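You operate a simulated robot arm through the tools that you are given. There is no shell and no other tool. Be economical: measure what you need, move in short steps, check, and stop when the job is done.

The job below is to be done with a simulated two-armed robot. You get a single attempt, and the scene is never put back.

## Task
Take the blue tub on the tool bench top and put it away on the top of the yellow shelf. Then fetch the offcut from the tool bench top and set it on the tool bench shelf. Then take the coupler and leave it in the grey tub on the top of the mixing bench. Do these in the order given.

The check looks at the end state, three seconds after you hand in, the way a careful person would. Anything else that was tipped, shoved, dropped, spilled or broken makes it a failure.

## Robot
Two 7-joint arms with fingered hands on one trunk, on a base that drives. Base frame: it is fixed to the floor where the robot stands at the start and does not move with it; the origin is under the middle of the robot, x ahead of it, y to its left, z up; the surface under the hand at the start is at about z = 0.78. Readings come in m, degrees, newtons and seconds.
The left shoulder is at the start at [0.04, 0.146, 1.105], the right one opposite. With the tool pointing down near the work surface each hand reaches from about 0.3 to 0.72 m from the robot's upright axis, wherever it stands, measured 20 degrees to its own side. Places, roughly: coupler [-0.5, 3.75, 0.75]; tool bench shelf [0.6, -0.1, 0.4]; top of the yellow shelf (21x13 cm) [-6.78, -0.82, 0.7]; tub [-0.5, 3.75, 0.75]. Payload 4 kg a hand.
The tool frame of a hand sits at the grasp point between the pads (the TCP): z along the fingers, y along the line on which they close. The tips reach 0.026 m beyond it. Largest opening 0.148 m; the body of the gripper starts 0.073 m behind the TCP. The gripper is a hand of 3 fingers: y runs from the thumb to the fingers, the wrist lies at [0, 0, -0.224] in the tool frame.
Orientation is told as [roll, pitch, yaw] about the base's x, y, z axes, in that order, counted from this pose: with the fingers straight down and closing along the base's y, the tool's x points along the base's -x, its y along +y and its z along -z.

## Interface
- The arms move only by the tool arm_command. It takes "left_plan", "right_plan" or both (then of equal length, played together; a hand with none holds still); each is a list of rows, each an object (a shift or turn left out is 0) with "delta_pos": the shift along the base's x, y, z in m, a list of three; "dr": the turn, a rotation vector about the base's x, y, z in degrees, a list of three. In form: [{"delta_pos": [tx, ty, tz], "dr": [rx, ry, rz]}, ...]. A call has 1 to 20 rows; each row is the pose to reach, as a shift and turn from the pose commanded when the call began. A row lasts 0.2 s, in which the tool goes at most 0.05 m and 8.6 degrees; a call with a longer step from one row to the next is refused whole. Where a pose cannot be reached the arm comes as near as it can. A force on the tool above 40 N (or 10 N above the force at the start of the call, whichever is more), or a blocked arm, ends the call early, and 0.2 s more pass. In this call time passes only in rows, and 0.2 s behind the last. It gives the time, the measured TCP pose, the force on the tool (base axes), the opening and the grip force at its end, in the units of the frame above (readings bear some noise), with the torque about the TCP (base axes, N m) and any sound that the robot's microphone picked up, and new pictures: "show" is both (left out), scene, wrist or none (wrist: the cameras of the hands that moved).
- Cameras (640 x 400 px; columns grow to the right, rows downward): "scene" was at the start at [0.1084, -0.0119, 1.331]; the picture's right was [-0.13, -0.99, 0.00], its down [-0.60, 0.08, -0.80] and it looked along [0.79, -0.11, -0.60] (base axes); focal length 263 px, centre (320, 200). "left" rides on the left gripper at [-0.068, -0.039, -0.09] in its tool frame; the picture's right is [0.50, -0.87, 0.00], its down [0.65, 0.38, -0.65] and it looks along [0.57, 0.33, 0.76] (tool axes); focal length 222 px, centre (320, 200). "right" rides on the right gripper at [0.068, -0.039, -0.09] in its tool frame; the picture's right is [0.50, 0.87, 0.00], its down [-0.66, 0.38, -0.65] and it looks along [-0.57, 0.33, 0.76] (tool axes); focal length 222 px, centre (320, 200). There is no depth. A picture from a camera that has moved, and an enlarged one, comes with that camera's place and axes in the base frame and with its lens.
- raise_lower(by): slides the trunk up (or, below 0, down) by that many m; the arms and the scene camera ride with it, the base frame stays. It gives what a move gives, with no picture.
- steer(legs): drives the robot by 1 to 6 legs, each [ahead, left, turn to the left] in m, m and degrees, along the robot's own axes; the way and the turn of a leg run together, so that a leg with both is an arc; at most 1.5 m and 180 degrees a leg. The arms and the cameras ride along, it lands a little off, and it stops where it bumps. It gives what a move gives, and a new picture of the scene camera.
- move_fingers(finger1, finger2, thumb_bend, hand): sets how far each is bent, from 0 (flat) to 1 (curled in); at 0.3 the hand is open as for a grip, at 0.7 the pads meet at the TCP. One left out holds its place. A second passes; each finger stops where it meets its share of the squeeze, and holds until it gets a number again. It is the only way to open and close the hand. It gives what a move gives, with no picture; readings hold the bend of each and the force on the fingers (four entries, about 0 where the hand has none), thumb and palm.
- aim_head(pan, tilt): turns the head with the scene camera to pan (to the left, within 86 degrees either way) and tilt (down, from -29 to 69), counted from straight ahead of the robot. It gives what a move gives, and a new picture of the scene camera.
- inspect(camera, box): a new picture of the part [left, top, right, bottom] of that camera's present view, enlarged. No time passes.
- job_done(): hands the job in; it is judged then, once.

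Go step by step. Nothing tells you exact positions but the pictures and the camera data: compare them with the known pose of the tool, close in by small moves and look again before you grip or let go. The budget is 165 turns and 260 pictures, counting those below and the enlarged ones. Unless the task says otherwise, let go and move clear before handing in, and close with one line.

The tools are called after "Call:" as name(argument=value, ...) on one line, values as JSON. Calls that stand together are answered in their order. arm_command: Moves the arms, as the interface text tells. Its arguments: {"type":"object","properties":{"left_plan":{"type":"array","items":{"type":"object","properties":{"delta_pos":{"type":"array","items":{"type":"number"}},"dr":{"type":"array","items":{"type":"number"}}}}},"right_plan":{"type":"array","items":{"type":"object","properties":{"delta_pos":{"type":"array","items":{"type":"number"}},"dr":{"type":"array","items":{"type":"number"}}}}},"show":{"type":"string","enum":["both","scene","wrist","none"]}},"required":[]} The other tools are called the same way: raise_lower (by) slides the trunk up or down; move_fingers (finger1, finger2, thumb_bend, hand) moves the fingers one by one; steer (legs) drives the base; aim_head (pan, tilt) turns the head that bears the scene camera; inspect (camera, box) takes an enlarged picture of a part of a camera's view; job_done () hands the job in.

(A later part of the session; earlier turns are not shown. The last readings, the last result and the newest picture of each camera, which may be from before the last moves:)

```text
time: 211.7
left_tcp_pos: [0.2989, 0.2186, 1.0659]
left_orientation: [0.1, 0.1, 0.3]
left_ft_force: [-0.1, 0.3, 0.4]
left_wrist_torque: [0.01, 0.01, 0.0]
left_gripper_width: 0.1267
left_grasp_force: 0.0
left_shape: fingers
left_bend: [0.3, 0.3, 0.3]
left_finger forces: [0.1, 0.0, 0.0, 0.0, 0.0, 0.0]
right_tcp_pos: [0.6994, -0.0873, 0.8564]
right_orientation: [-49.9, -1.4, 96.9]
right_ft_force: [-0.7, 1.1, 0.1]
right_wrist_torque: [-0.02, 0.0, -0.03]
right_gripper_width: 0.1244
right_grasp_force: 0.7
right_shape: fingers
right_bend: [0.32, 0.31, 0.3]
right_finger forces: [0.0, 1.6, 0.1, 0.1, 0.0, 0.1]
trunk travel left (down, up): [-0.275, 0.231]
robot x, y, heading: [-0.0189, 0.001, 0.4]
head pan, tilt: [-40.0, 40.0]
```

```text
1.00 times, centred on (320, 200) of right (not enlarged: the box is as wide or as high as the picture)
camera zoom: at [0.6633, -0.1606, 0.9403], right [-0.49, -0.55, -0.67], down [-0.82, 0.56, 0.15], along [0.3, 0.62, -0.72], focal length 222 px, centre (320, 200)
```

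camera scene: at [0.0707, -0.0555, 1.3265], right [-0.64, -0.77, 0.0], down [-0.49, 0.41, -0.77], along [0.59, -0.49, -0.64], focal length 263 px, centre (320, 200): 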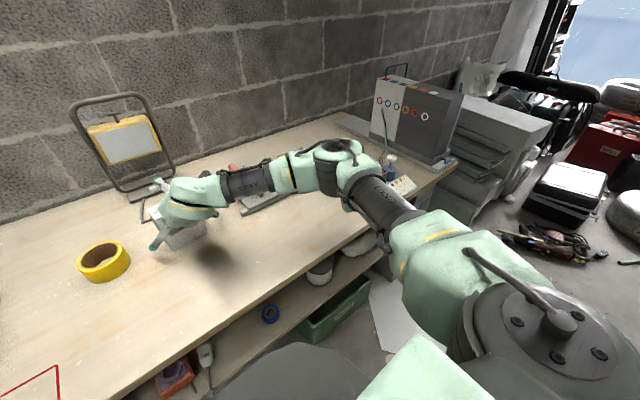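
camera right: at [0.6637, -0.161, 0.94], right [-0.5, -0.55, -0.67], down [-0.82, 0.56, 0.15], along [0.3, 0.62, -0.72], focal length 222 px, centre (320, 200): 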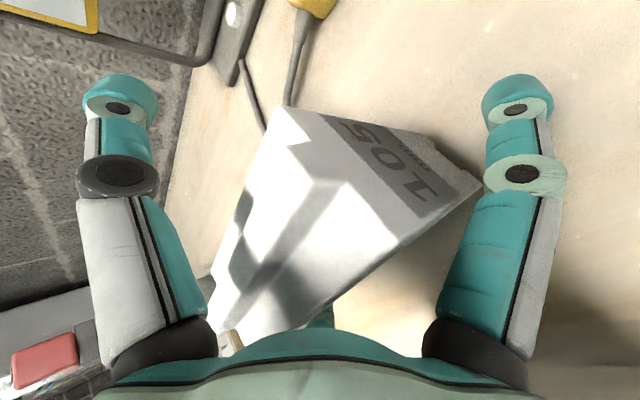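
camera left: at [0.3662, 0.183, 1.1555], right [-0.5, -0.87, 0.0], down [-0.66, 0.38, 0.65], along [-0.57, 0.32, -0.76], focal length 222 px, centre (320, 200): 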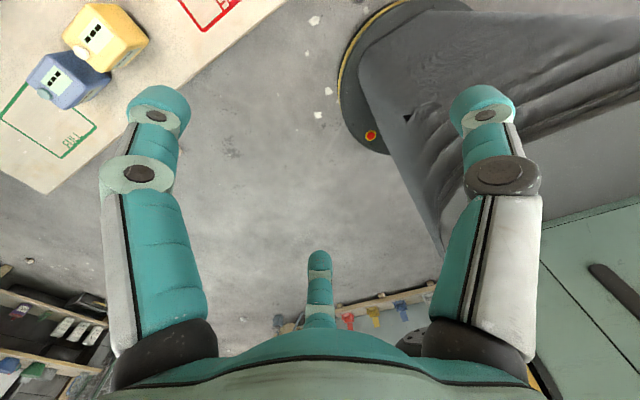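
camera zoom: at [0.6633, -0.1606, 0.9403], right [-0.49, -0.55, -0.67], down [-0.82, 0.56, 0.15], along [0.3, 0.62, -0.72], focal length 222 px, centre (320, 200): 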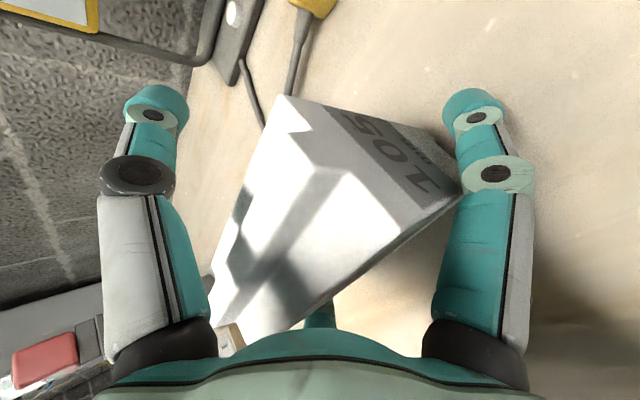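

Finger 2 touches lightly. Now closing both fingers on the ends, then the thumb on top.

Call:
move_fingers(hand="right", finger1=0.36, finger2=0.36)

Call:
move_fingers(hand="right", finger1=0.5, finger2=0.5, thumb_bend=0.5)

Call:
inspect(camera="right", box=[0, 0, 640, 400])

```text
time: 212.7
left_tcp_pos: [0.2994, 0.2192, 1.0654]
left_orientation: [0.0, 0.1, 0.3]
left_ft_force: [-0.6, -0.2, 0.1]
left_wrist_torque: [0.01, -0.04, -0.01]
left_gripper_width: 0.1267
left_grasp_force: 0.0
left_shape: fingers
left_bend: [0.3, 0.3, 0.3]
left_finger forces: [0.0, 0.0, 0.1, 0.0, 0.0, 0.0]
right_tcp_pos: [0.6991, -0.0877, 0.8548]
right_orientation: [-49.9, -1.4, 96.9]
right_ft_force: [-0.3, 1.2, -0.2]
right_wrist_torque: [-0.03, -0.04, 0.01]
right_gripper_width: 0.1191
right_grasp_force: 2.7
right_shape: fingers
right_bend: [0.35, 0.34, 0.3]
right_finger forces: [2.1, 3.3, 0.1, 0.0, 0.1, 0.0]
trunk travel left (down, up): [-0.275, 0.231]
robot x, y, heading: [-0.0182, -0.0006, 0.2]
head pan, tilt: [-40.0, 40.0]
```

```text
time: 213.7
left_tcp_pos: [0.3007, 0.2195, 1.0657]
left_orientation: [0.0, 0.0, 0.2]
left_ft_force: [-1.0, -0.2, 0.0]
left_wrist_torque: [-0.04, -0.02, 0.01]
left_gripper_width: 0.1266
left_grasp_force: 0.1
left_shape: fingers
left_bend: [0.3, 0.3, 0.3]
left_finger forces: [0.1, 0.1, 0.0, 0.0, 0.0, 0.0]
right_tcp_pos: [0.6989, -0.0883, 0.8535]
right_orientation: [-49.9, -1.5, 96.9]
right_ft_force: [0.3, -0.1, 0.0]
right_wrist_torque: [-0.04, -0.04, -0.04]
right_gripper_width: 0.0757
right_grasp_force: 20.7
right_shape: fingers
right_bend: [0.4, 0.39, 0.5]
right_finger forces: [20.8, 20.7, 0.0, 0.0, 0.3, 0.0]
trunk travel left (down, up): [-0.275, 0.231]
robot x, y, heading: [-0.0199, 0.0016, 0.6]
head pan, tilt: [-40.0, 40.0]
```

```text
1.00 times, centred on (320, 200) of right (not enlarged: the box is as wide or as high as the picture)
camera zoom: at [0.6637, -0.1611, 0.9398], right [-0.5, -0.55, -0.67], down [-0.82, 0.56, 0.15], along [0.3, 0.62, -0.72], focal length 222 px, centre (320, 200)
```

zoom: 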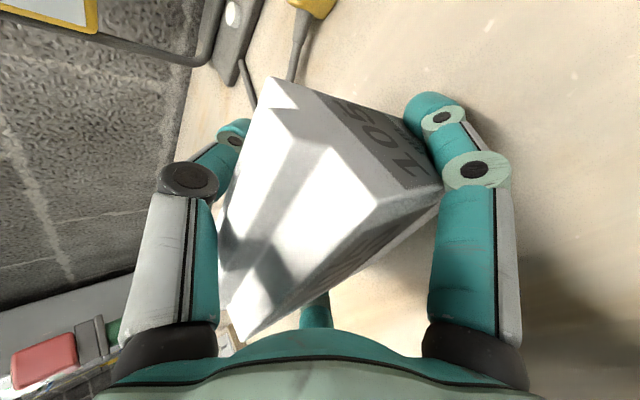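

Both fingers hold the ends at about 20 N and the thumb is lightly behind. Lifting gently to test.

Call:
arm_command(right_plan=[{"delta_pos": [0, 0, 0.012]}, {"delta_pos": [0, 0, 0.03]}, {"delta_pos": [0, 0, 0.06]}, {"delta_pos": [0, 0, 0.1]}])

```text
time: 214.7
left_tcp_pos: [0.3007, 0.2196, 1.0665]
left_orientation: [0.1, 0.0, 0.3]
left_ft_force: [-0.4, 0.5, 0.8]
left_wrist_torque: [0.01, -0.03, -0.01]
left_gripper_width: 0.1262
left_grasp_force: 0.1
left_shape: fingers
left_bend: [0.3, 0.3, 0.3]
left_finger forces: [0.1, 0.1, 0.1, 0.0, 0.1, 0.1]
right_tcp_pos: [0.6983, -0.0875, 0.9524]
right_orientation: [-49.9, -1.4, 96.9]
right_ft_force: [-0.9, 0.3, -5.5]
right_wrist_torque: [0.01, -0.07, 0.0]
right_gripper_width: 0.0756
right_grasp_force: 21.1
right_shape: fingers
right_bend: [0.4, 0.39, 0.5]
right_finger forces: [20.9, 20.9, 0.0, 0.1, 0.2, 0.0]
trunk travel left (down, up): [-0.275, 0.231]
robot x, y, heading: [-0.0194, -0.0028, 0.3]
head pan, tilt: [-40.0, 40.0]
camera scene: at [0.07, -0.0554, 1.3265], right [-0.64, -0.77, 0.0], down [-0.49, 0.41, -0.77], along [0.59, -0.49, -0.64], focal length 263 px, centre (320, 200)
camera right: at [0.6627, -0.1609, 1.0391], right [-0.5, -0.55, -0.67], down [-0.82, 0.56, 0.15], along [0.29, 0.62, -0.72], focal length 222 px, centre (320, 200)
```

scene: 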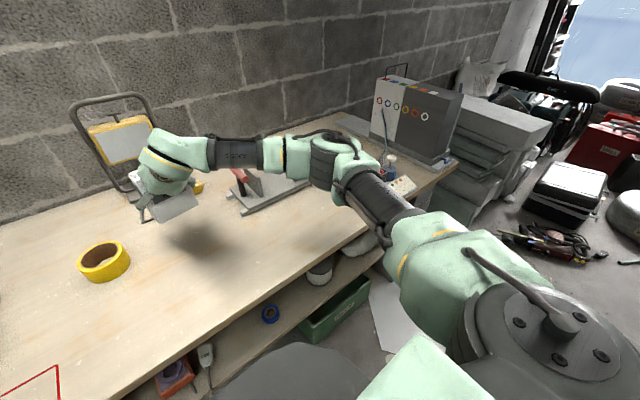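
right: 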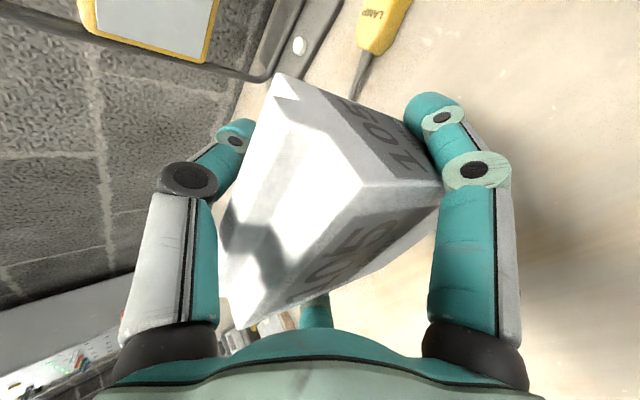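

Lifted; the weight is about 5.5 N and the block tilted slightly about the pinch line. I'll look closer.

Call:
aim_head(pan=-5, tilt=35)

Call:
inspect(camera="scene", box=[260, 100, 420, 230])

```text
time: 215.7
left_tcp_pos: [0.3013, 0.2191, 1.0662]
left_orientation: [0.0, 0.1, 0.2]
left_ft_force: [0.2, 0.2, 0.2]
left_wrist_torque: [0.01, 0.01, 0.0]
left_gripper_width: 0.1264
left_grasp_force: 0.0
left_shape: fingers
left_bend: [0.3, 0.3, 0.3]
left_finger forces: [0.0, 0.0, 0.1, 0.1, 0.1, 0.1]
right_tcp_pos: [0.6983, -0.0876, 0.9529]
right_orientation: [-49.9, -1.4, 96.9]
right_ft_force: [0.4, 0.3, -5.1]
right_wrist_torque: [-0.02, -0.07, 0.01]
right_gripper_width: 0.0755
right_grasp_force: 21.2
right_shape: fingers
right_bend: [0.4, 0.39, 0.5]
right_finger forces: [20.9, 20.9, 0.1, 0.1, 0.3, 0.0]
trunk travel left (down, up): [-0.275, 0.231]
robot x, y, heading: [-0.0161, -0.0051, 0.2]
head pan, tilt: [-5.0, 35.0]
camera scene: at [0.0931, -0.0087, 1.334], right [-0.08, -1.0, 0.0], down [-0.57, 0.05, -0.82], along [0.82, -0.07, -0.57], focal length 263 px, centre (320, 200)
```

scene: 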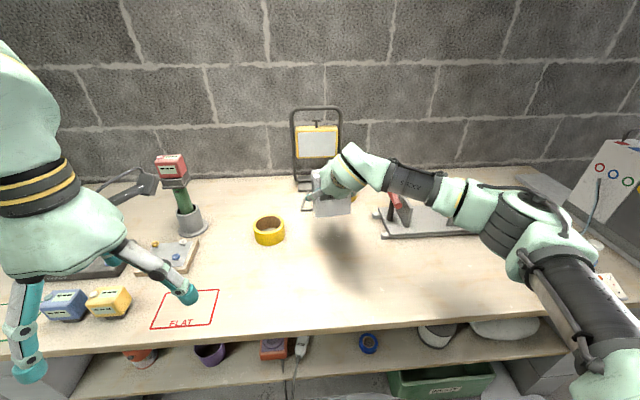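

```text
3.08 times, centred on (340, 165) of scene
camera zoom: at [0.0931, -0.0087, 1.334], right [-0.08, -1.0, 0.0], down [-0.57, 0.05, -0.82], along [0.82, -0.07, -0.57], focal length 808 px, centre (258, 308)
```

zoom: 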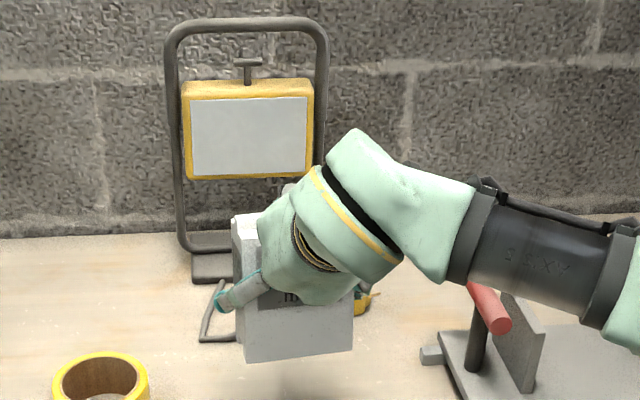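

The block is held upright enough, with the thumb steadying it. I'll back away into free space, then lower the trunk and shape the arm for the shelf at z of 0.4.

Call:
steer(legs=[[-0.75, 0, 0]])

Call:
raise_lower(by=-0.27)

Call:
arm_command(right_plan=[{"delta_pos": [0, 0, -0.03], "dr": [0.3, -2, 0]}, {"delta_pos": [0, 0, -0.06], "dr": [0.6, -4, 0]}, {"delta_pos": [0, 0, -0.09], "dr": [0.9, -6, 0]}, {"delta_pos": [0, 0, -0.12], "dr": [1.1, -8, 0]}, {"delta_pos": [0, 0, -0.15], "dr": [1.1, -8, 0]}])

```text
time: 219.7
left_tcp_pos: [-0.4492, 0.2157, 1.0651]
left_orientation: [-0.1, 0.1, 0.3]
left_ft_force: [-0.8, 0.5, -0.3]
left_wrist_torque: [0.0, 0.0, 0.0]
left_gripper_width: 0.1268
left_grasp_force: 0.0
left_shape: fingers
left_bend: [0.3, 0.3, 0.3]
left_finger forces: [0.0, 0.0, 0.0, 0.0, 0.0, 0.0]
right_tcp_pos: [-0.0482, -0.0904, 0.9532]
right_orientation: [-49.8, -1.4, 97.0]
right_ft_force: [-0.4, -0.3, -5.4]
right_wrist_torque: [-0.01, -0.07, 0.0]
right_gripper_width: 0.0755
right_grasp_force: 20.3
right_shape: fingers
right_bend: [0.4, 0.39, 0.5]
right_finger forces: [20.9, 20.8, 0.0, 0.1, 0.2, 0.0]
trunk travel left (down, up): [-0.275, 0.231]
robot x, y, heading: [-0.7687, -0.0075, 0.3]
head pan, tilt: [-5.0, 35.0]
camera scene: at [-0.6546, -0.0122, 1.334], right [-0.08, -1.0, 0.0], down [-0.57, 0.05, -0.82], along [0.82, -0.07, -0.57], focal length 263 px, centre (320, 200)
```

scene: 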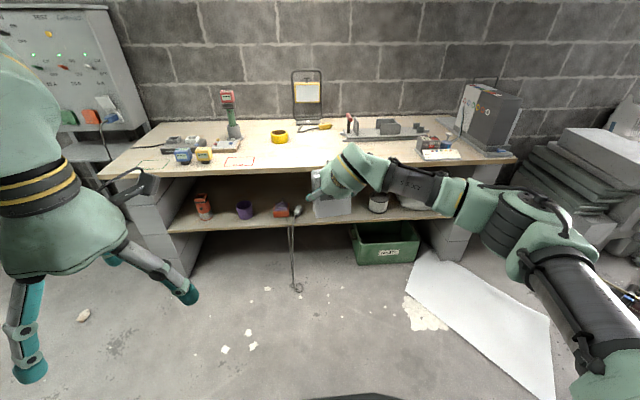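

```text
time: 222.5
left_tcp_pos: [-0.4482, 0.2157, 0.7976]
left_orientation: [0.0, 0.0, 0.4]
left_ft_force: [0.0, -0.8, -0.3]
left_wrist_torque: [0.02, -0.02, -0.01]
left_gripper_width: 0.1267
left_grasp_force: 0.0
left_shape: fingers
left_bend: [0.3, 0.3, 0.3]
left_finger forces: [0.0, 0.1, 0.0, 0.1, 0.0, 0.0]
right_tcp_pos: [-0.0488, -0.0896, 0.6839]
right_orientation: [-49.9, -1.4, 97.0]
right_ft_force: [-0.4, 0.0, -5.3]
right_wrist_torque: [0.02, -0.04, 0.03]
right_gripper_width: 0.0758
right_grasp_force: 21.2
right_shape: fingers
right_bend: [0.4, 0.39, 0.5]
right_finger forces: [20.8, 20.8, 0.1, 0.0, 0.2, 0.0]
trunk travel left (down, up): [-0.005, 0.501]
robot x, y, heading: [-0.7663, -0.0028, 0.3]
head pan, tilt: [-5.0, 35.0]
```

```text
time: 223.7
left_tcp_pos: [-0.4479, 0.2153, 0.7954]
left_orientation: [0.1, 0.0, 0.4]
left_ft_force: [-0.2, -0.4, 0.0]
left_wrist_torque: [0.01, -0.02, 0.04]
left_gripper_width: 0.1267
left_grasp_force: 0.0
left_shape: fingers
left_bend: [0.3, 0.3, 0.3]
left_finger forces: [0.0, 0.0, 0.1, 0.1, 0.0, 0.0]
right_tcp_pos: [-0.046, -0.0954, 0.5981]
right_orientation: [-55.8, -1.6, 97.2]
right_ft_force: [0.4, 0.2, -4.7]
right_wrist_torque: [0.04, -0.11, 0.03]
right_gripper_width: 0.0761
right_grasp_force: 18.6
right_shape: fingers
right_bend: [0.39, 0.4, 0.5]
right_finger forces: [19.1, 19.1, 0.0, 0.1, 0.0, 0.0]
right hand out of reach, approached as far as the arm can: row 3, 4, 5
trunk travel left (down, up): [-0.005, 0.501]
robot x, y, heading: [-0.7654, -0.002, 0.4]
head pan, tilt: [-5.0, 35.0]
camera scene: at [-0.655, -0.012, 1.0647], right [-0.08, -1.0, 0.0], down [-0.57, 0.05, -0.82], along [0.82, -0.07, -0.57], focal length 263 px, centre (320, 200)
camera right: at [-0.0902, -0.1708, 0.6786], right [-0.42, -0.54, -0.73], down [-0.83, 0.55, 0.07], along [0.37, 0.64, -0.68], focal length 222 px, centre (320, 200)
```

scene: 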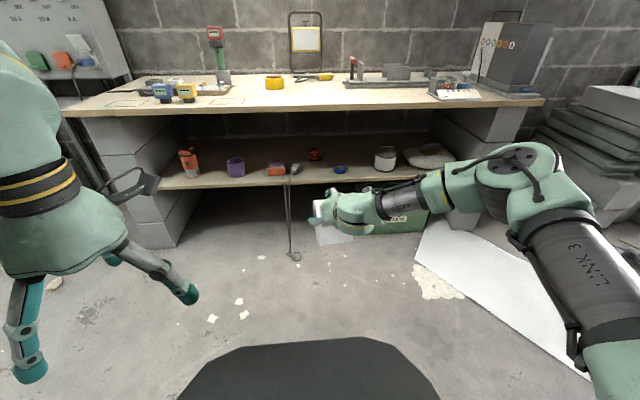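
right: 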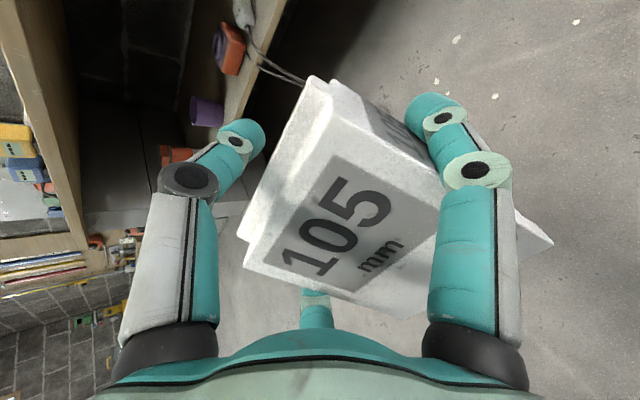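

The block has pivoted in the grip. I'll stop and examine it before anything else.

Call:
inspect(camera="scene", box=[270, 150, 430, 260])

Call:
inspect(camera="right", box=[160, 40, 600, 360])

```text
3.64 times, centred on (350, 205) of scene
camera zoom: at [-0.655, -0.012, 1.0647], right [-0.08, -1.0, 0.0], down [-0.57, 0.05, -0.82], along [0.82, -0.07, -0.57], focal length 955 px, centre (211, 182)
```

zoom: 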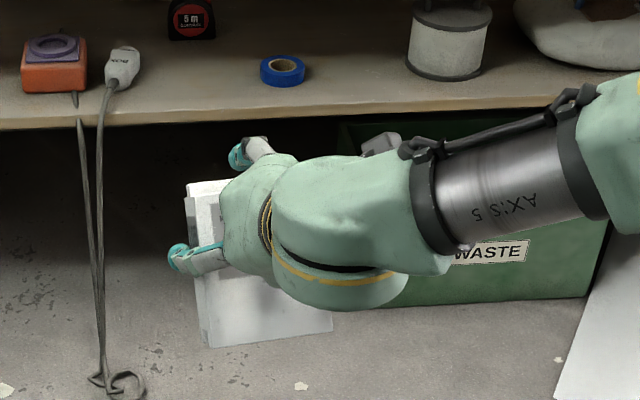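

```text
1.25 times, centred on (380, 200) of right
camera zoom: at [-0.0902, -0.1708, 0.6786], right [-0.42, -0.54, -0.73], down [-0.83, 0.55, 0.07], along [0.37, 0.64, -0.68], focal length 278 px, centre (245, 200)
```

zoom: 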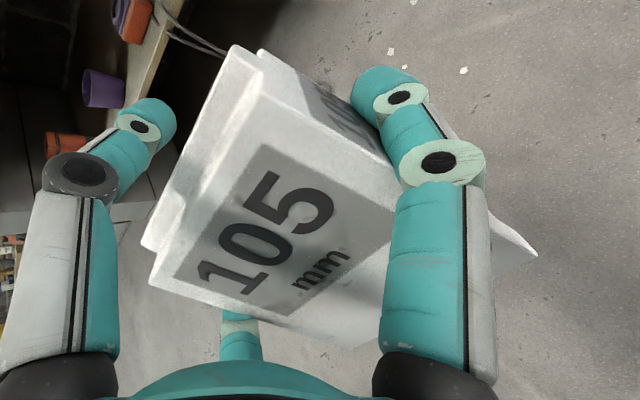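

The block leans with its top away from me, pivoting on the two finger pads. I'll firm up the squeeze slightly and bring the thumb against its back.

Call:
move_fingers(hand="right", finger1=0.55, finger2=0.55, thumb_bend=0.58)

Call:
inspect(camera="right", box=[0, 0, 640, 400])

```text
time: 224.7
left_tcp_pos: [-0.4485, 0.2162, 0.7967]
left_orientation: [-0.1, 0.0, 0.2]
left_ft_force: [-0.2, -0.4, -0.1]
left_wrist_torque: [0.01, 0.01, 0.02]
left_gripper_width: 0.1267
left_grasp_force: 0.0
left_shape: fingers
left_bend: [0.3, 0.3, 0.3]
left_finger forces: [0.0, 0.0, 0.1, 0.0, 0.0, 0.0]
right_tcp_pos: [-0.0463, -0.0968, 0.5985]
right_orientation: [-55.7, -1.5, 97.3]
right_ft_force: [-0.4, -0.4, -4.6]
right_wrist_torque: [0.03, -0.09, 0.0]
right_gripper_width: 0.0666
right_grasp_force: 20.0
right_shape: fingers
right_bend: [0.39, 0.4, 0.57]
right_finger forces: [19.1, 19.1, 0.0, 0.0, 0.8, 0.1]
trunk travel left (down, up): [-0.005, 0.501]
robot x, y, heading: [-0.7661, -0.0045, 0.2]
head pan, tilt: [-5.0, 35.0]
```

```text
1.00 times, centred on (320, 200) of right (not enlarged: the box is as wide or as high as the picture)
camera zoom: at [-0.0901, -0.1709, 0.6783], right [-0.42, -0.54, -0.73], down [-0.83, 0.55, 0.07], along [0.37, 0.64, -0.68], focal length 222 px, centre (320, 200)
```

zoom: 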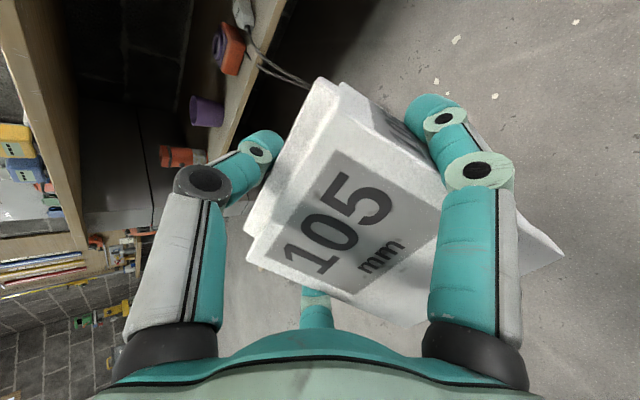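

The block now sits nested: its front face square to the palm, thumb on top, fingers on the ends. To stand it upright the hand must come close to horizontal. I'll test pitching up in free space with the arm drawn in and yawed left.

Call:
arm_command(right_plan=[{"delta_pos": [-0.02, 0.0, 0.0], "dr": [0.7, -4.9, 0]}, {"delta_pos": [-0.04, 0.0, 0.0], "dr": [1.4, -9.8, 0]}, {"delta_pos": [-0.06, 0.0, 0.0], "dr": [2.1, -14.7, 0]}, {"delta_pos": [-0.08, 0.0, 0.0], "dr": [2.8, -19.6, 0]}, {"delta_pos": [-0.1, 0, 0], "dr": [3.5, -24.5, 0]}, {"delta_pos": [-0.12, 0, 0], "dr": [4.2, -29.4, 0]}])

```text
time: 226.3
left_tcp_pos: [-0.4478, 0.2153, 0.796]
left_orientation: [0.0, 0.2, 0.2]
left_ft_force: [-0.5, 1.2, -0.4]
left_wrist_torque: [-0.01, -0.06, 0.03]
left_gripper_width: 0.1266
left_grasp_force: 0.1
left_shape: fingers
left_bend: [0.3, 0.3, 0.3]
left_finger forces: [0.1, 0.1, 0.0, 0.0, 0.0, 0.0]
right_tcp_pos: [-0.1611, 0.0525, 0.7392]
right_orientation: [-78.3, -2.2, 90.5]
right_ft_force: [-0.2, 0.2, -5.4]
right_wrist_torque: [-0.01, -0.05, -0.02]
right_gripper_width: 0.065
right_grasp_force: 17.5
right_shape: fingers
right_bend: [0.39, 0.4, 0.57]
right_finger forces: [17.5, 17.5, 0.0, 0.1, 0.1, 0.1]
right hand out of reach, approached as far as the arm can: row 1, 2, 3, 4, 5, 6
trunk travel left (down, up): [-0.005, 0.501]
robot x, y, heading: [-0.7631, -0.0046, 0.2]
head pan, tilt: [-5.0, 35.0]
stopped in row 6 (right hand): the arm was blocked; the commanded pose is now the measured one
camera scene: at [-0.6548, -0.0114, 1.0646], right [-0.08, -1.0, 0.0], down [-0.57, 0.05, -0.82], along [0.82, -0.07, -0.57], focal length 263 px, centre (320, 200)
camera right: at [-0.2402, -0.0167, 0.7925], right [-0.17, -0.47, -0.87], down [-0.72, 0.66, -0.21], along [0.67, 0.59, -0.45], focal length 222 px, centre (320, 200)
```

scene: 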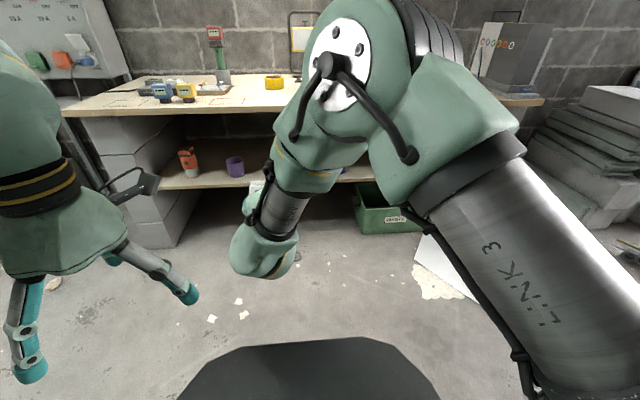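
right: 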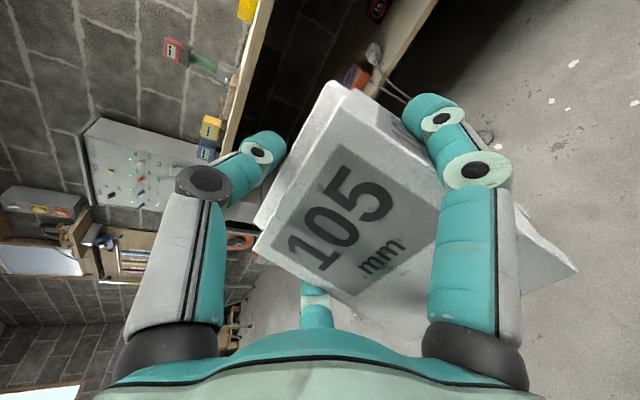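

The arm swung elbow-up; hand is now only 12° below horizontal with the block still held. This elbow-up shape may suit reaching under the bench. I'll try moving down and forward in small steps.

Call:
arm_command(right_plan=[{"delta_pos": [0.01, -0.01, -0.01]}, {"delta_pos": [0.015, -0.02, -0.02]}, {"delta_pos": [0.02, -0.03, -0.03]}, {"delta_pos": [0.02, -0.04, -0.04]}])

Call:
aim_head(pan=-30, tilt=30)

```text
time: 227.3
left_tcp_pos: [-0.4478, 0.2146, 0.7966]
left_orientation: [0.0, 0.0, 0.3]
left_ft_force: [-0.1, -0.5, -0.3]
left_wrist_torque: [0.04, 0.01, 0.0]
left_gripper_width: 0.1267
left_grasp_force: 0.1
left_shape: fingers
left_bend: [0.3, 0.3, 0.3]
left_finger forces: [0.1, 0.0, 0.0, 0.0, 0.1, 0.0]
right_tcp_pos: [-0.1604, 0.0518, 0.7404]
right_orientation: [-78.5, -2.4, 90.4]
right_ft_force: [-0.4, -0.4, -6.7]
right_wrist_torque: [0.01, -0.06, 0.04]
right_gripper_width: 0.065
right_grasp_force: 17.8
right_shape: fingers
right_bend: [0.39, 0.4, 0.57]
right_finger forces: [17.6, 17.4, 0.0, 0.1, 0.1, 0.0]
right hand out of reach, approached as far as the arm can: row 1, 2, 3, 4
trunk travel left (down, up): [-0.005, 0.501]
robot x, y, heading: [-0.7681, -0.0037, 0.0]
head pan, tilt: [-5.0, 35.0]
camera scene: at [-0.6551, -0.0125, 1.0647], right [-0.08, -1.0, 0.0], down [-0.57, 0.05, -0.82], along [0.82, -0.07, -0.57], focal length 263 px, centre (320, 200)
camera right: at [-0.2404, -0.0175, 0.7934], right [-0.17, -0.47, -0.87], down [-0.72, 0.66, -0.21], along [0.67, 0.59, -0.45], focal length 222 px, centre (320, 200)
```

scene: 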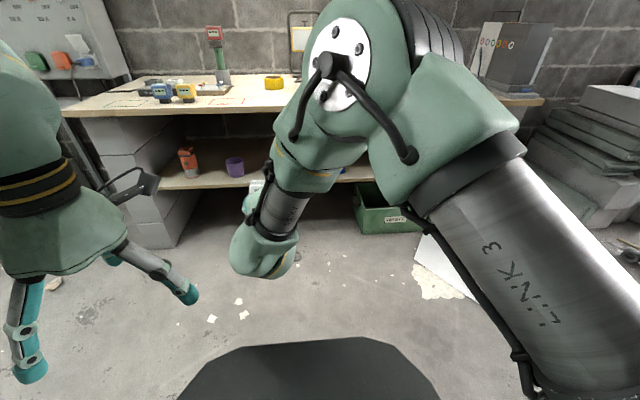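
right: 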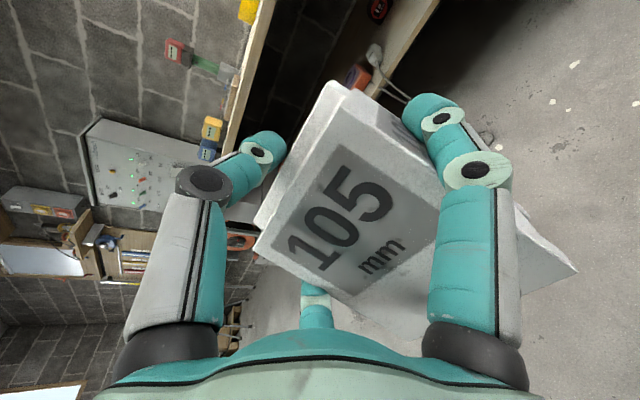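

```text
time: 228.2
left_tcp_pos: [-0.448, 0.2149, 0.7966]
left_orientation: [0.1, 0.0, 0.3]
left_ft_force: [0.5, -0.1, 1.1]
left_wrist_torque: [0.02, 0.02, -0.01]
left_gripper_width: 0.127
left_grasp_force: 0.0
left_shape: fingers
left_bend: [0.3, 0.3, 0.3]
left_finger forces: [0.0, 0.0, 0.0, 0.0, 0.1, 0.1]
right_tcp_pos: [-0.1597, 0.0515, 0.7408]
right_orientation: [-78.5, -2.4, 90.5]
right_ft_force: [0.0, -0.8, -5.3]
right_wrist_torque: [0.01, -0.06, -0.04]
right_gripper_width: 0.0651
right_grasp_force: 17.9
right_shape: fingers
right_bend: [0.39, 0.4, 0.57]
right_finger forces: [17.6, 17.3, 0.1, 0.0, 0.0, 0.0]
trunk travel left (down, up): [-0.005, 0.501]
robot x, y, heading: [-0.7627, -0.0067, 0.0]
head pan, tilt: [-30.0, 30.0]
camera scene: at [-0.6643, -0.05, 1.0724], right [-0.5, -0.87, 0.0], down [-0.44, 0.25, -0.87], along [0.75, -0.43, -0.5], focal length 263 px, centre (320, 200)
```

scene: 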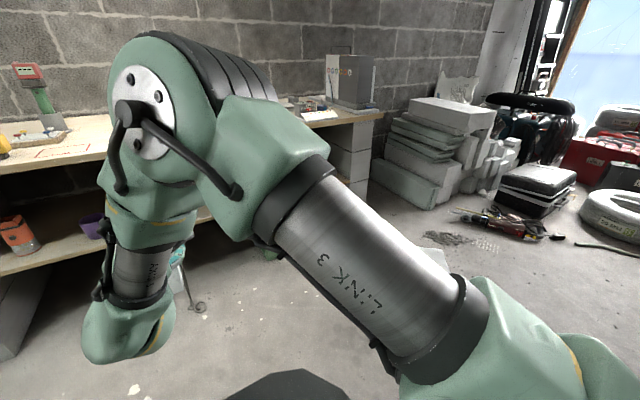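

The arm is jammed in that elbow-left shape. I'll return to the earlier, freer pose, then try a leftward hand yaw, which keeps the wrist straighter.

Call:
arm_command(right_plan=[{"delta_pos": [0.01, -0.024, -0.006], "dr": [-0.6, 4.7, 1]}, {"delta_pos": [0.02, -0.048, -0.012], "dr": [-1.2, 9.4, 2]}, {"delta_pos": [0.03, -0.072, -0.018], "dr": [-1.8, 14, 3]}, {"delta_pos": [0.04, -0.096, -0.024], "dr": [-2.4, 18.7, 4]}, {"delta_pos": [0.05, -0.12, -0.03], "dr": [-3, 23.4, 5]}, {"delta_pos": [0.06, -0.14, -0.04], "dr": [-3.5, 28, 6]}])

```text
time: 229.6
left_tcp_pos: [-0.4481, 0.2144, 0.7971]
left_orientation: [0.0, 0.1, 0.2]
left_ft_force: [1.1, -0.4, -0.3]
left_wrist_torque: [0.0, -0.02, 0.01]
left_gripper_width: 0.1266
left_grasp_force: 0.0
left_shape: fingers
left_bend: [0.3, 0.3, 0.3]
left_finger forces: [0.0, 0.0, 0.0, 0.0, 0.0, 0.0]
right_tcp_pos: [-0.0999, -0.0851, 0.6997]
right_orientation: [-50.4, -0.5, 96.1]
right_ft_force: [-0.4, -0.8, -5.2]
right_wrist_torque: [0.07, -0.15, -0.02]
right_gripper_width: 0.0646
right_grasp_force: 17.1
right_shape: fingers
right_bend: [0.39, 0.4, 0.57]
right_finger forces: [17.0, 16.9, 0.1, 0.0, 0.0, 0.1]
trunk travel left (down, up): [-0.005, 0.501]
robot x, y, heading: [-0.7644, -0.0049, 0.3]
head pan, tilt: [-30.0, 30.0]
camera scene: at [-0.664, -0.0507, 1.0724], right [-0.5, -0.87, 0.0], down [-0.43, 0.25, -0.87], along [0.75, -0.43, -0.5], focal length 263 px, centre (320, 200)
camera right: at [-0.1371, -0.1571, 0.7862], right [-0.5, -0.55, -0.67], down [-0.81, 0.57, 0.13], along [0.31, 0.61, -0.73], focal length 222 px, centre (320, 200)
```

scene: 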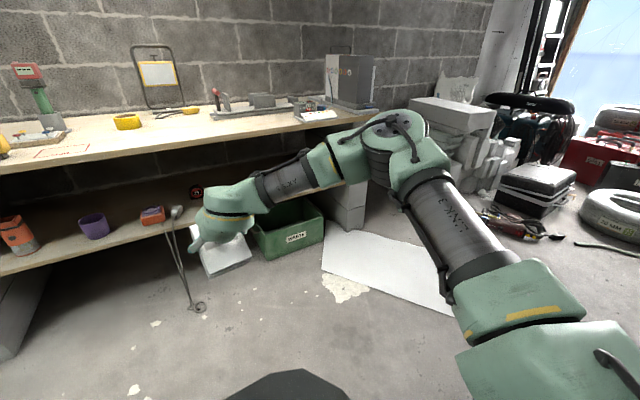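
right: 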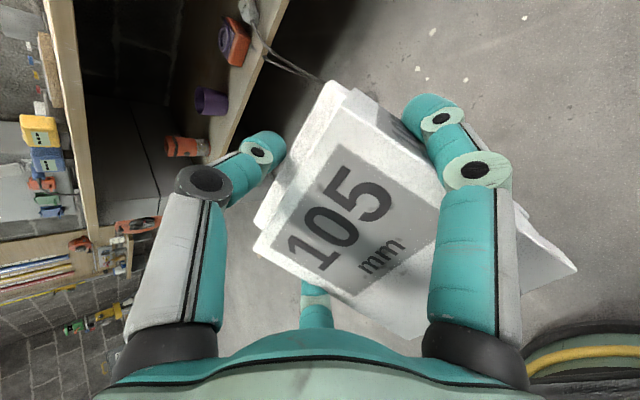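

Back in the free pose with the block still held. I'll refresh the grip, then yaw the hand left.

Call:
move_fingers(hand="right", finger1=0.6, finger2=0.6, thumb_bend=0.66)

Call:
arm_command(right_plan=[{"delta_pos": [-0.01, 0.0, 0], "dr": [0, 0, 8]}, {"delta_pos": [-0.02, 0, 0], "dr": [0, 0, 16]}, {"delta_pos": [-0.03, 0, 0], "dr": [0, 0, 24]}, {"delta_pos": [-0.04, 0, 0], "dr": [0, 0, 32]}, {"delta_pos": [-0.05, 0, 0], "dr": [0, 0, 40]}])

```text
time: 230.6
left_tcp_pos: [-0.4472, 0.2143, 0.7967]
left_orientation: [0.1, 0.1, 0.3]
left_ft_force: [1.2, 0.8, -0.5]
left_wrist_torque: [-0.01, 0.03, 0.01]
left_gripper_width: 0.1265
left_grasp_force: 0.2
left_shape: fingers
left_bend: [0.3, 0.3, 0.3]
left_finger forces: [0.0, 0.0, 0.1, 0.1, 0.0, 0.1]
right_tcp_pos: [-0.0999, -0.0845, 0.6998]
right_orientation: [-50.4, -0.4, 96.1]
right_ft_force: [-0.2, 0.6, -5.5]
right_wrist_torque: [0.01, -0.14, 0.01]
right_gripper_width: 0.0605
right_grasp_force: 21.0
right_shape: fingers
right_bend: [0.39, 0.39, 0.62]
right_finger forces: [18.1, 17.9, 0.1, 0.1, 6.7, 0.1]
trunk travel left (down, up): [-0.005, 0.501]
robot x, y, heading: [-0.7653, -0.0084, 0.2]
head pan, tilt: [-30.0, 30.0]
```

```text
time: 231.8
left_tcp_pos: [-0.4484, 0.2151, 0.7964]
left_orientation: [0.1, 0.0, 0.2]
left_ft_force: [-0.3, 0.8, 0.0]
left_wrist_torque: [0.0, -0.01, 0.02]
left_gripper_width: 0.1267
left_grasp_force: 0.0
left_shape: fingers
left_bend: [0.3, 0.3, 0.3]
left_finger forces: [0.0, 0.0, 0.0, 0.0, 0.0, 0.0]
right_tcp_pos: [-0.1503, -0.0858, 0.7008]
right_orientation: [-50.5, -0.6, 136.2]
right_ft_force: [0.3, -1.1, -4.8]
right_wrist_torque: [0.08, -0.09, 0.01]
right_gripper_width: 0.0601
right_grasp_force: 20.5
right_shape: fingers
right_bend: [0.39, 0.39, 0.62]
right_finger forces: [17.4, 17.4, 0.1, 0.1, 6.2, 0.0]
trunk travel left (down, up): [-0.005, 0.501]
robot x, y, heading: [-0.7647, -0.0066, 0.3]
head pan, tilt: [-30.0, 30.0]
camera scene: at [-0.6643, -0.0505, 1.0724], right [-0.5, -0.87, 0.0], down [-0.43, 0.25, -0.87], along [0.75, -0.43, -0.5], focal length 263 px, centre (320, 200)
camera right: at [-0.1313, -0.1629, 0.7873], right [-0.03, -0.74, -0.67], down [-0.99, -0.09, 0.13], along [-0.15, 0.67, -0.73], focal length 222 px, centre (320, 200)
```

scene: 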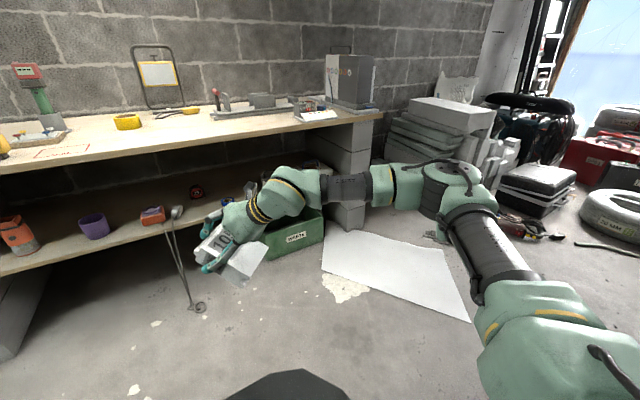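
right: 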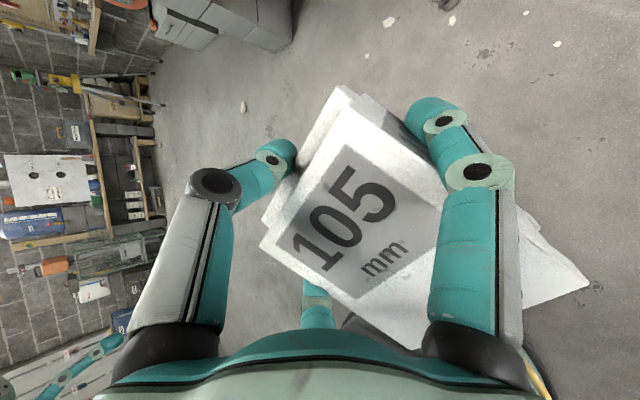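

Now all three digits bear on the block and the pose is free. Next pitch the hand up about 32°.

Call:
arm_command(right_plan=[{"delta_pos": [0, 0, -0.01], "dr": [4.6, -4.4, 0]}, {"delta_pos": [0, 0, -0.02], "dr": [9.2, -8.8, 0]}, {"delta_pos": [0, 0, -0.03], "dr": [13.8, -13.2, 0]}, {"delta_pos": [0, 0, -0.04], "dr": [18.4, -17.6, 0]}, {"delta_pos": [0, 0, -0.05], "dr": [23, -22, 0]}])

```text
time: 233.0
left_tcp_pos: [-0.4476, 0.2139, 0.7976]
left_orientation: [0.0, 0.1, 0.2]
left_ft_force: [0.4, -0.3, 0.4]
left_wrist_torque: [0.0, 0.01, -0.03]
left_gripper_width: 0.1265
left_grasp_force: 0.1
left_shape: fingers
left_bend: [0.3, 0.3, 0.3]
left_finger forces: [0.0, 0.0, 0.1, 0.0, 0.0, 0.1]
right_tcp_pos: [-0.1495, -0.0849, 0.652]
right_orientation: [-82.3, -0.3, 136.4]
right_ft_force: [-0.2, -0.6, -4.4]
right_wrist_torque: [0.04, -0.04, 0.03]
right_gripper_width: 0.0603
right_grasp_force: 19.8
right_shape: fingers
right_bend: [0.39, 0.39, 0.62]
right_finger forces: [17.0, 16.9, 0.0, 0.0, 5.8, 0.1]
trunk travel left (down, up): [-0.005, 0.501]
robot x, y, heading: [-0.7663, -0.0058, 0.1]
head pan, tilt: [-30.0, 30.0]
camera scene: at [-0.6641, -0.0505, 1.0724], right [-0.5, -0.87, 0.0], down [-0.43, 0.25, -0.87], along [0.75, -0.43, -0.5], focal length 263 px, centre (320, 200)
camera right: at [-0.1589, -0.192, 0.7017], right [0.28, -0.42, -0.86], down [-0.96, -0.05, -0.28], along [0.08, 0.9, -0.42], focal length 222 px, centre (320, 200)
```

scene: 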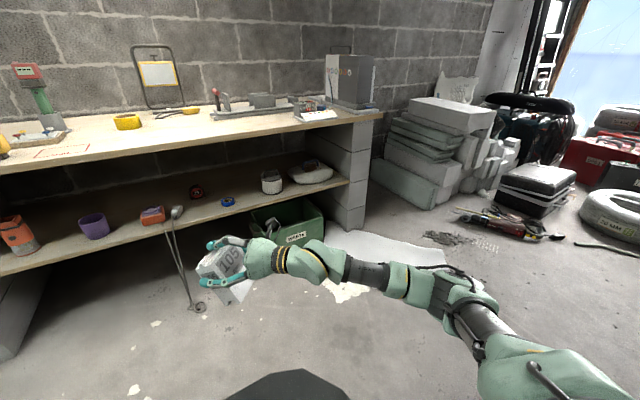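
right: 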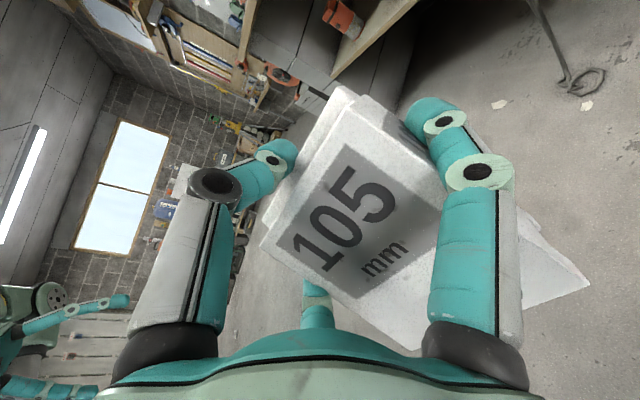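

Excellent: fully reached, the hand is 8° below horizontal and forearm and hand are in line. I'll lower further toward shelf height and tuck in the left hand.

Call:
arm_command(right_plan=[{"delta_pos": [0, 0, -0.025]}, {"delta_pos": [0, 0, -0.05]}, {"delta_pos": [0, 0, -0.075]}, {"delta_pos": [0, 0, -0.1]}, {"delta_pos": [0, 0, -0.12]}], left_plan=[{"delta_pos": [-0.005, 0, 0.03]}, {"delta_pos": [-0.01, 0, 0.06]}, {"delta_pos": [-0.015, 0, 0.09]}, {"delta_pos": [-0.02, 0, 0.12]}, {"delta_pos": [-0.02, 0, 0.15]}], show="both")

```text
time: 234.2
left_tcp_pos: [-0.4678, 0.2139, 0.945]
left_orientation: [0.0, 0.1, 0.3]
left_ft_force: [0.3, 0.2, 0.0]
left_wrist_torque: [0.02, 0.02, 0.02]
left_gripper_width: 0.1266
left_grasp_force: 0.2
left_shape: fingers
left_bend: [0.3, 0.3, 0.3]
left_finger forces: [0.0, 0.0, 0.1, 0.1, 0.0, 0.1]
right_tcp_pos: [-0.1489, -0.0842, 0.5306]
right_orientation: [-82.3, -0.4, 136.4]
right_ft_force: [-0.3, 0.1, -5.0]
right_wrist_torque: [0.03, -0.06, 0.0]
right_gripper_width: 0.0602
right_grasp_force: 19.6
right_shape: fingers
right_bend: [0.39, 0.39, 0.62]
right_finger forces: [16.4, 16.7, 0.0, 0.0, 5.5, 0.1]
trunk travel left (down, up): [-0.005, 0.501]
robot x, y, heading: [-0.7654, -0.0082, 0.4]
head pan, tilt: [-30.0, 30.0]
camera scene: at [-0.6644, -0.0504, 1.0725], right [-0.5, -0.87, 0.0], down [-0.43, 0.25, -0.87], along [0.75, -0.43, -0.5], focal length 263 px, centre (320, 200)
camera right: at [-0.1594, -0.1906, 0.5803], right [0.28, -0.43, -0.86], down [-0.96, -0.05, -0.28], along [0.07, 0.9, -0.42], focal length 222 px, centre (320, 200)
camera left: at [-0.4019, 0.1752, 1.0361], right [-0.5, -0.87, 0.0], down [-0.66, 0.38, 0.65], along [-0.57, 0.32, -0.76], focal length 222 px, centre (320, 200)
```

scene: 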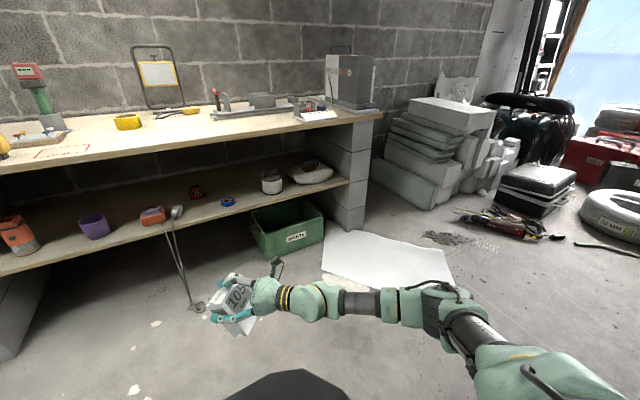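
right: 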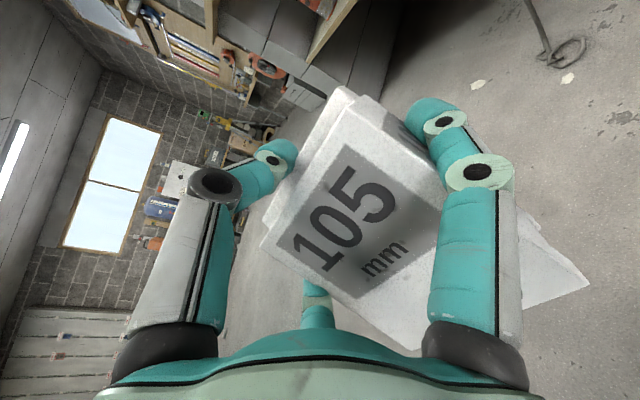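
left: 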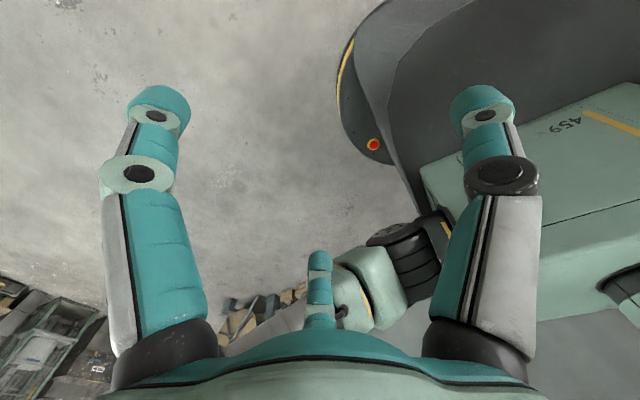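

Everything is reachable at shelf height. The block now leans about 24° forward, so I'll pitch the hand up another 12° and raise slightly. Then I turn -10° and approach the gap between the blue tape and the can.

Call:
arm_command(right_plan=[{"delta_pos": [0, 0, 0.01], "dr": [4.4, -4.2, 0]}, {"delta_pos": [0, 0, 0.02], "dr": [8.7, -8.3, 0]}, {"delta_pos": [0, 0, 0.03], "dr": [8.7, -8.3, 0]}], show="wrist")

Call:
steer(legs=[[0, 0, -10.3], [0.42, 0, 0]])

Call:
aim_head(pan=-15, tilt=35)

```text
time: 235.0
left_tcp_pos: [-0.4683, 0.2141, 0.9456]
left_orientation: [0.1, 0.0, 0.2]
left_ft_force: [0.5, 0.0, 1.8]
left_wrist_torque: [-0.02, -0.02, 0.0]
left_gripper_width: 0.1264
left_grasp_force: 0.0
left_shape: fingers
left_bend: [0.3, 0.3, 0.3]
left_finger forces: [0.0, 0.0, 0.1, 0.0, 0.1, 0.0]
right_tcp_pos: [-0.1494, -0.0834, 0.561]
right_orientation: [-94.3, -0.5, 136.6]
right_ft_force: [0.3, -0.3, -5.1]
right_wrist_torque: [-0.01, 0.05, 0.0]
right_gripper_width: 0.0603
right_grasp_force: 19.2
right_shape: fingers
right_bend: [0.39, 0.39, 0.62]
right_finger forces: [16.5, 16.6, 0.1, 0.0, 5.5, 0.0]
trunk travel left (down, up): [-0.005, 0.501]
robot x, y, heading: [-0.7639, 0.0012, 0.3]
head pan, tilt: [-30.0, 30.0]
camera right: at [-0.1655, -0.1968, 0.5921], right [0.4, -0.29, -0.87], down [-0.91, 0.0, -0.42], along [0.12, 0.96, -0.27], focal length 222 px, centre (320, 200)
```

right: 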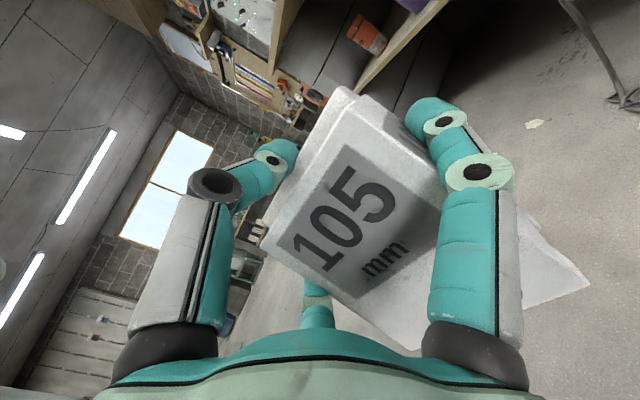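

```text
time: 238.2
left_tcp_pos: [-0.0217, 0.0848, 0.9453]
left_orientation: [0.0, 0.1, -10.2]
left_ft_force: [0.4, 0.6, 0.3]
left_wrist_torque: [-0.02, 0.01, -0.01]
left_gripper_width: 0.1267
left_grasp_force: 0.0
left_shape: fingers
left_bend: [0.3, 0.3, 0.3]
left_finger forces: [0.1, 0.0, 0.1, 0.0, 0.0, 0.0]
right_tcp_pos: [0.2375, -0.2656, 0.5611]
right_orientation: [-94.3, -0.5, 126.2]
right_ft_force: [0.0, 0.1, -5.2]
right_wrist_torque: [0.01, -0.02, 0.0]
right_gripper_width: 0.0599
right_grasp_force: 19.5
right_shape: fingers
right_bend: [0.39, 0.39, 0.62]
right_finger forces: [16.5, 16.7, 0.1, 0.0, 5.5, 0.0]
trunk travel left (down, up): [-0.005, 0.501]
robot x, y, heading: [-0.3528, -0.0771, -10.2]
head pan, tilt: [-30.0, 30.0]
camera scene: at [-0.2621, -0.1404, 1.0724], right [-0.64, -0.77, 0.0], down [-0.38, 0.32, -0.87], along [0.66, -0.56, -0.5], focal length 263 px, centre (320, 200)
```

scene: 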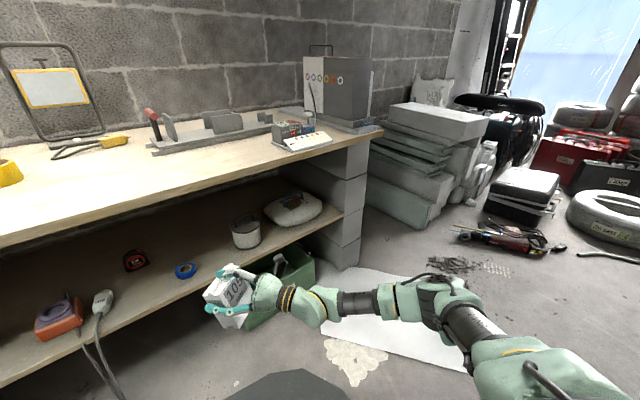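

```text
time: 239.0
left_tcp_pos: [-0.024, 0.0848, 0.9465]
left_orientation: [0.0, 0.1, -10.2]
left_ft_force: [-0.1, 0.4, -0.1]
left_wrist_torque: [0.0, -0.02, 0.01]
left_gripper_width: 0.1266
left_grasp_force: 0.0
left_shape: fingers
left_bend: [0.3, 0.3, 0.3]
left_finger forces: [0.1, 0.0, 0.0, 0.1, 0.0, 0.0]
right_tcp_pos: [0.2364, -0.2642, 0.5605]
right_orientation: [-94.2, -0.6, 126.2]
right_ft_force: [0.5, 0.5, -4.8]
right_wrist_torque: [0.02, -0.01, 0.0]
right_gripper_width: 0.0602
right_grasp_force: 19.6
right_shape: fingers
right_bend: [0.39, 0.39, 0.62]
right_finger forces: [16.4, 16.7, 0.1, 0.0, 5.5, 0.1]
trunk travel left (down, up): [-0.005, 0.501]
robot x, y, heading: [-0.3577, -0.0831, -10.1]
head pan, tilt: [-15.0, 35.0]
camera scene: at [-0.2522, -0.1194, 1.0647], right [-0.42, -0.91, 0.0], down [-0.52, 0.24, -0.82], along [0.74, -0.35, -0.57], focal length 263 px, centre (320, 200)
```

scene: 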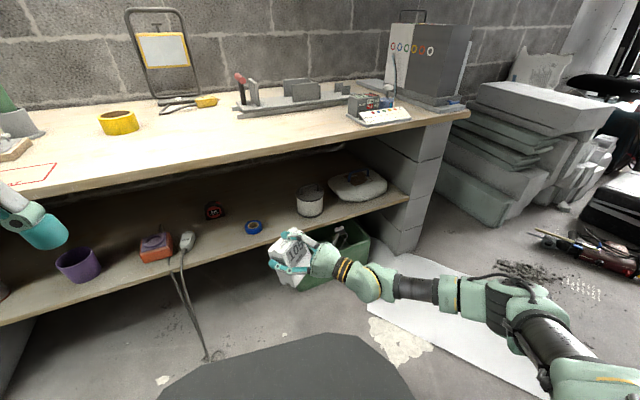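

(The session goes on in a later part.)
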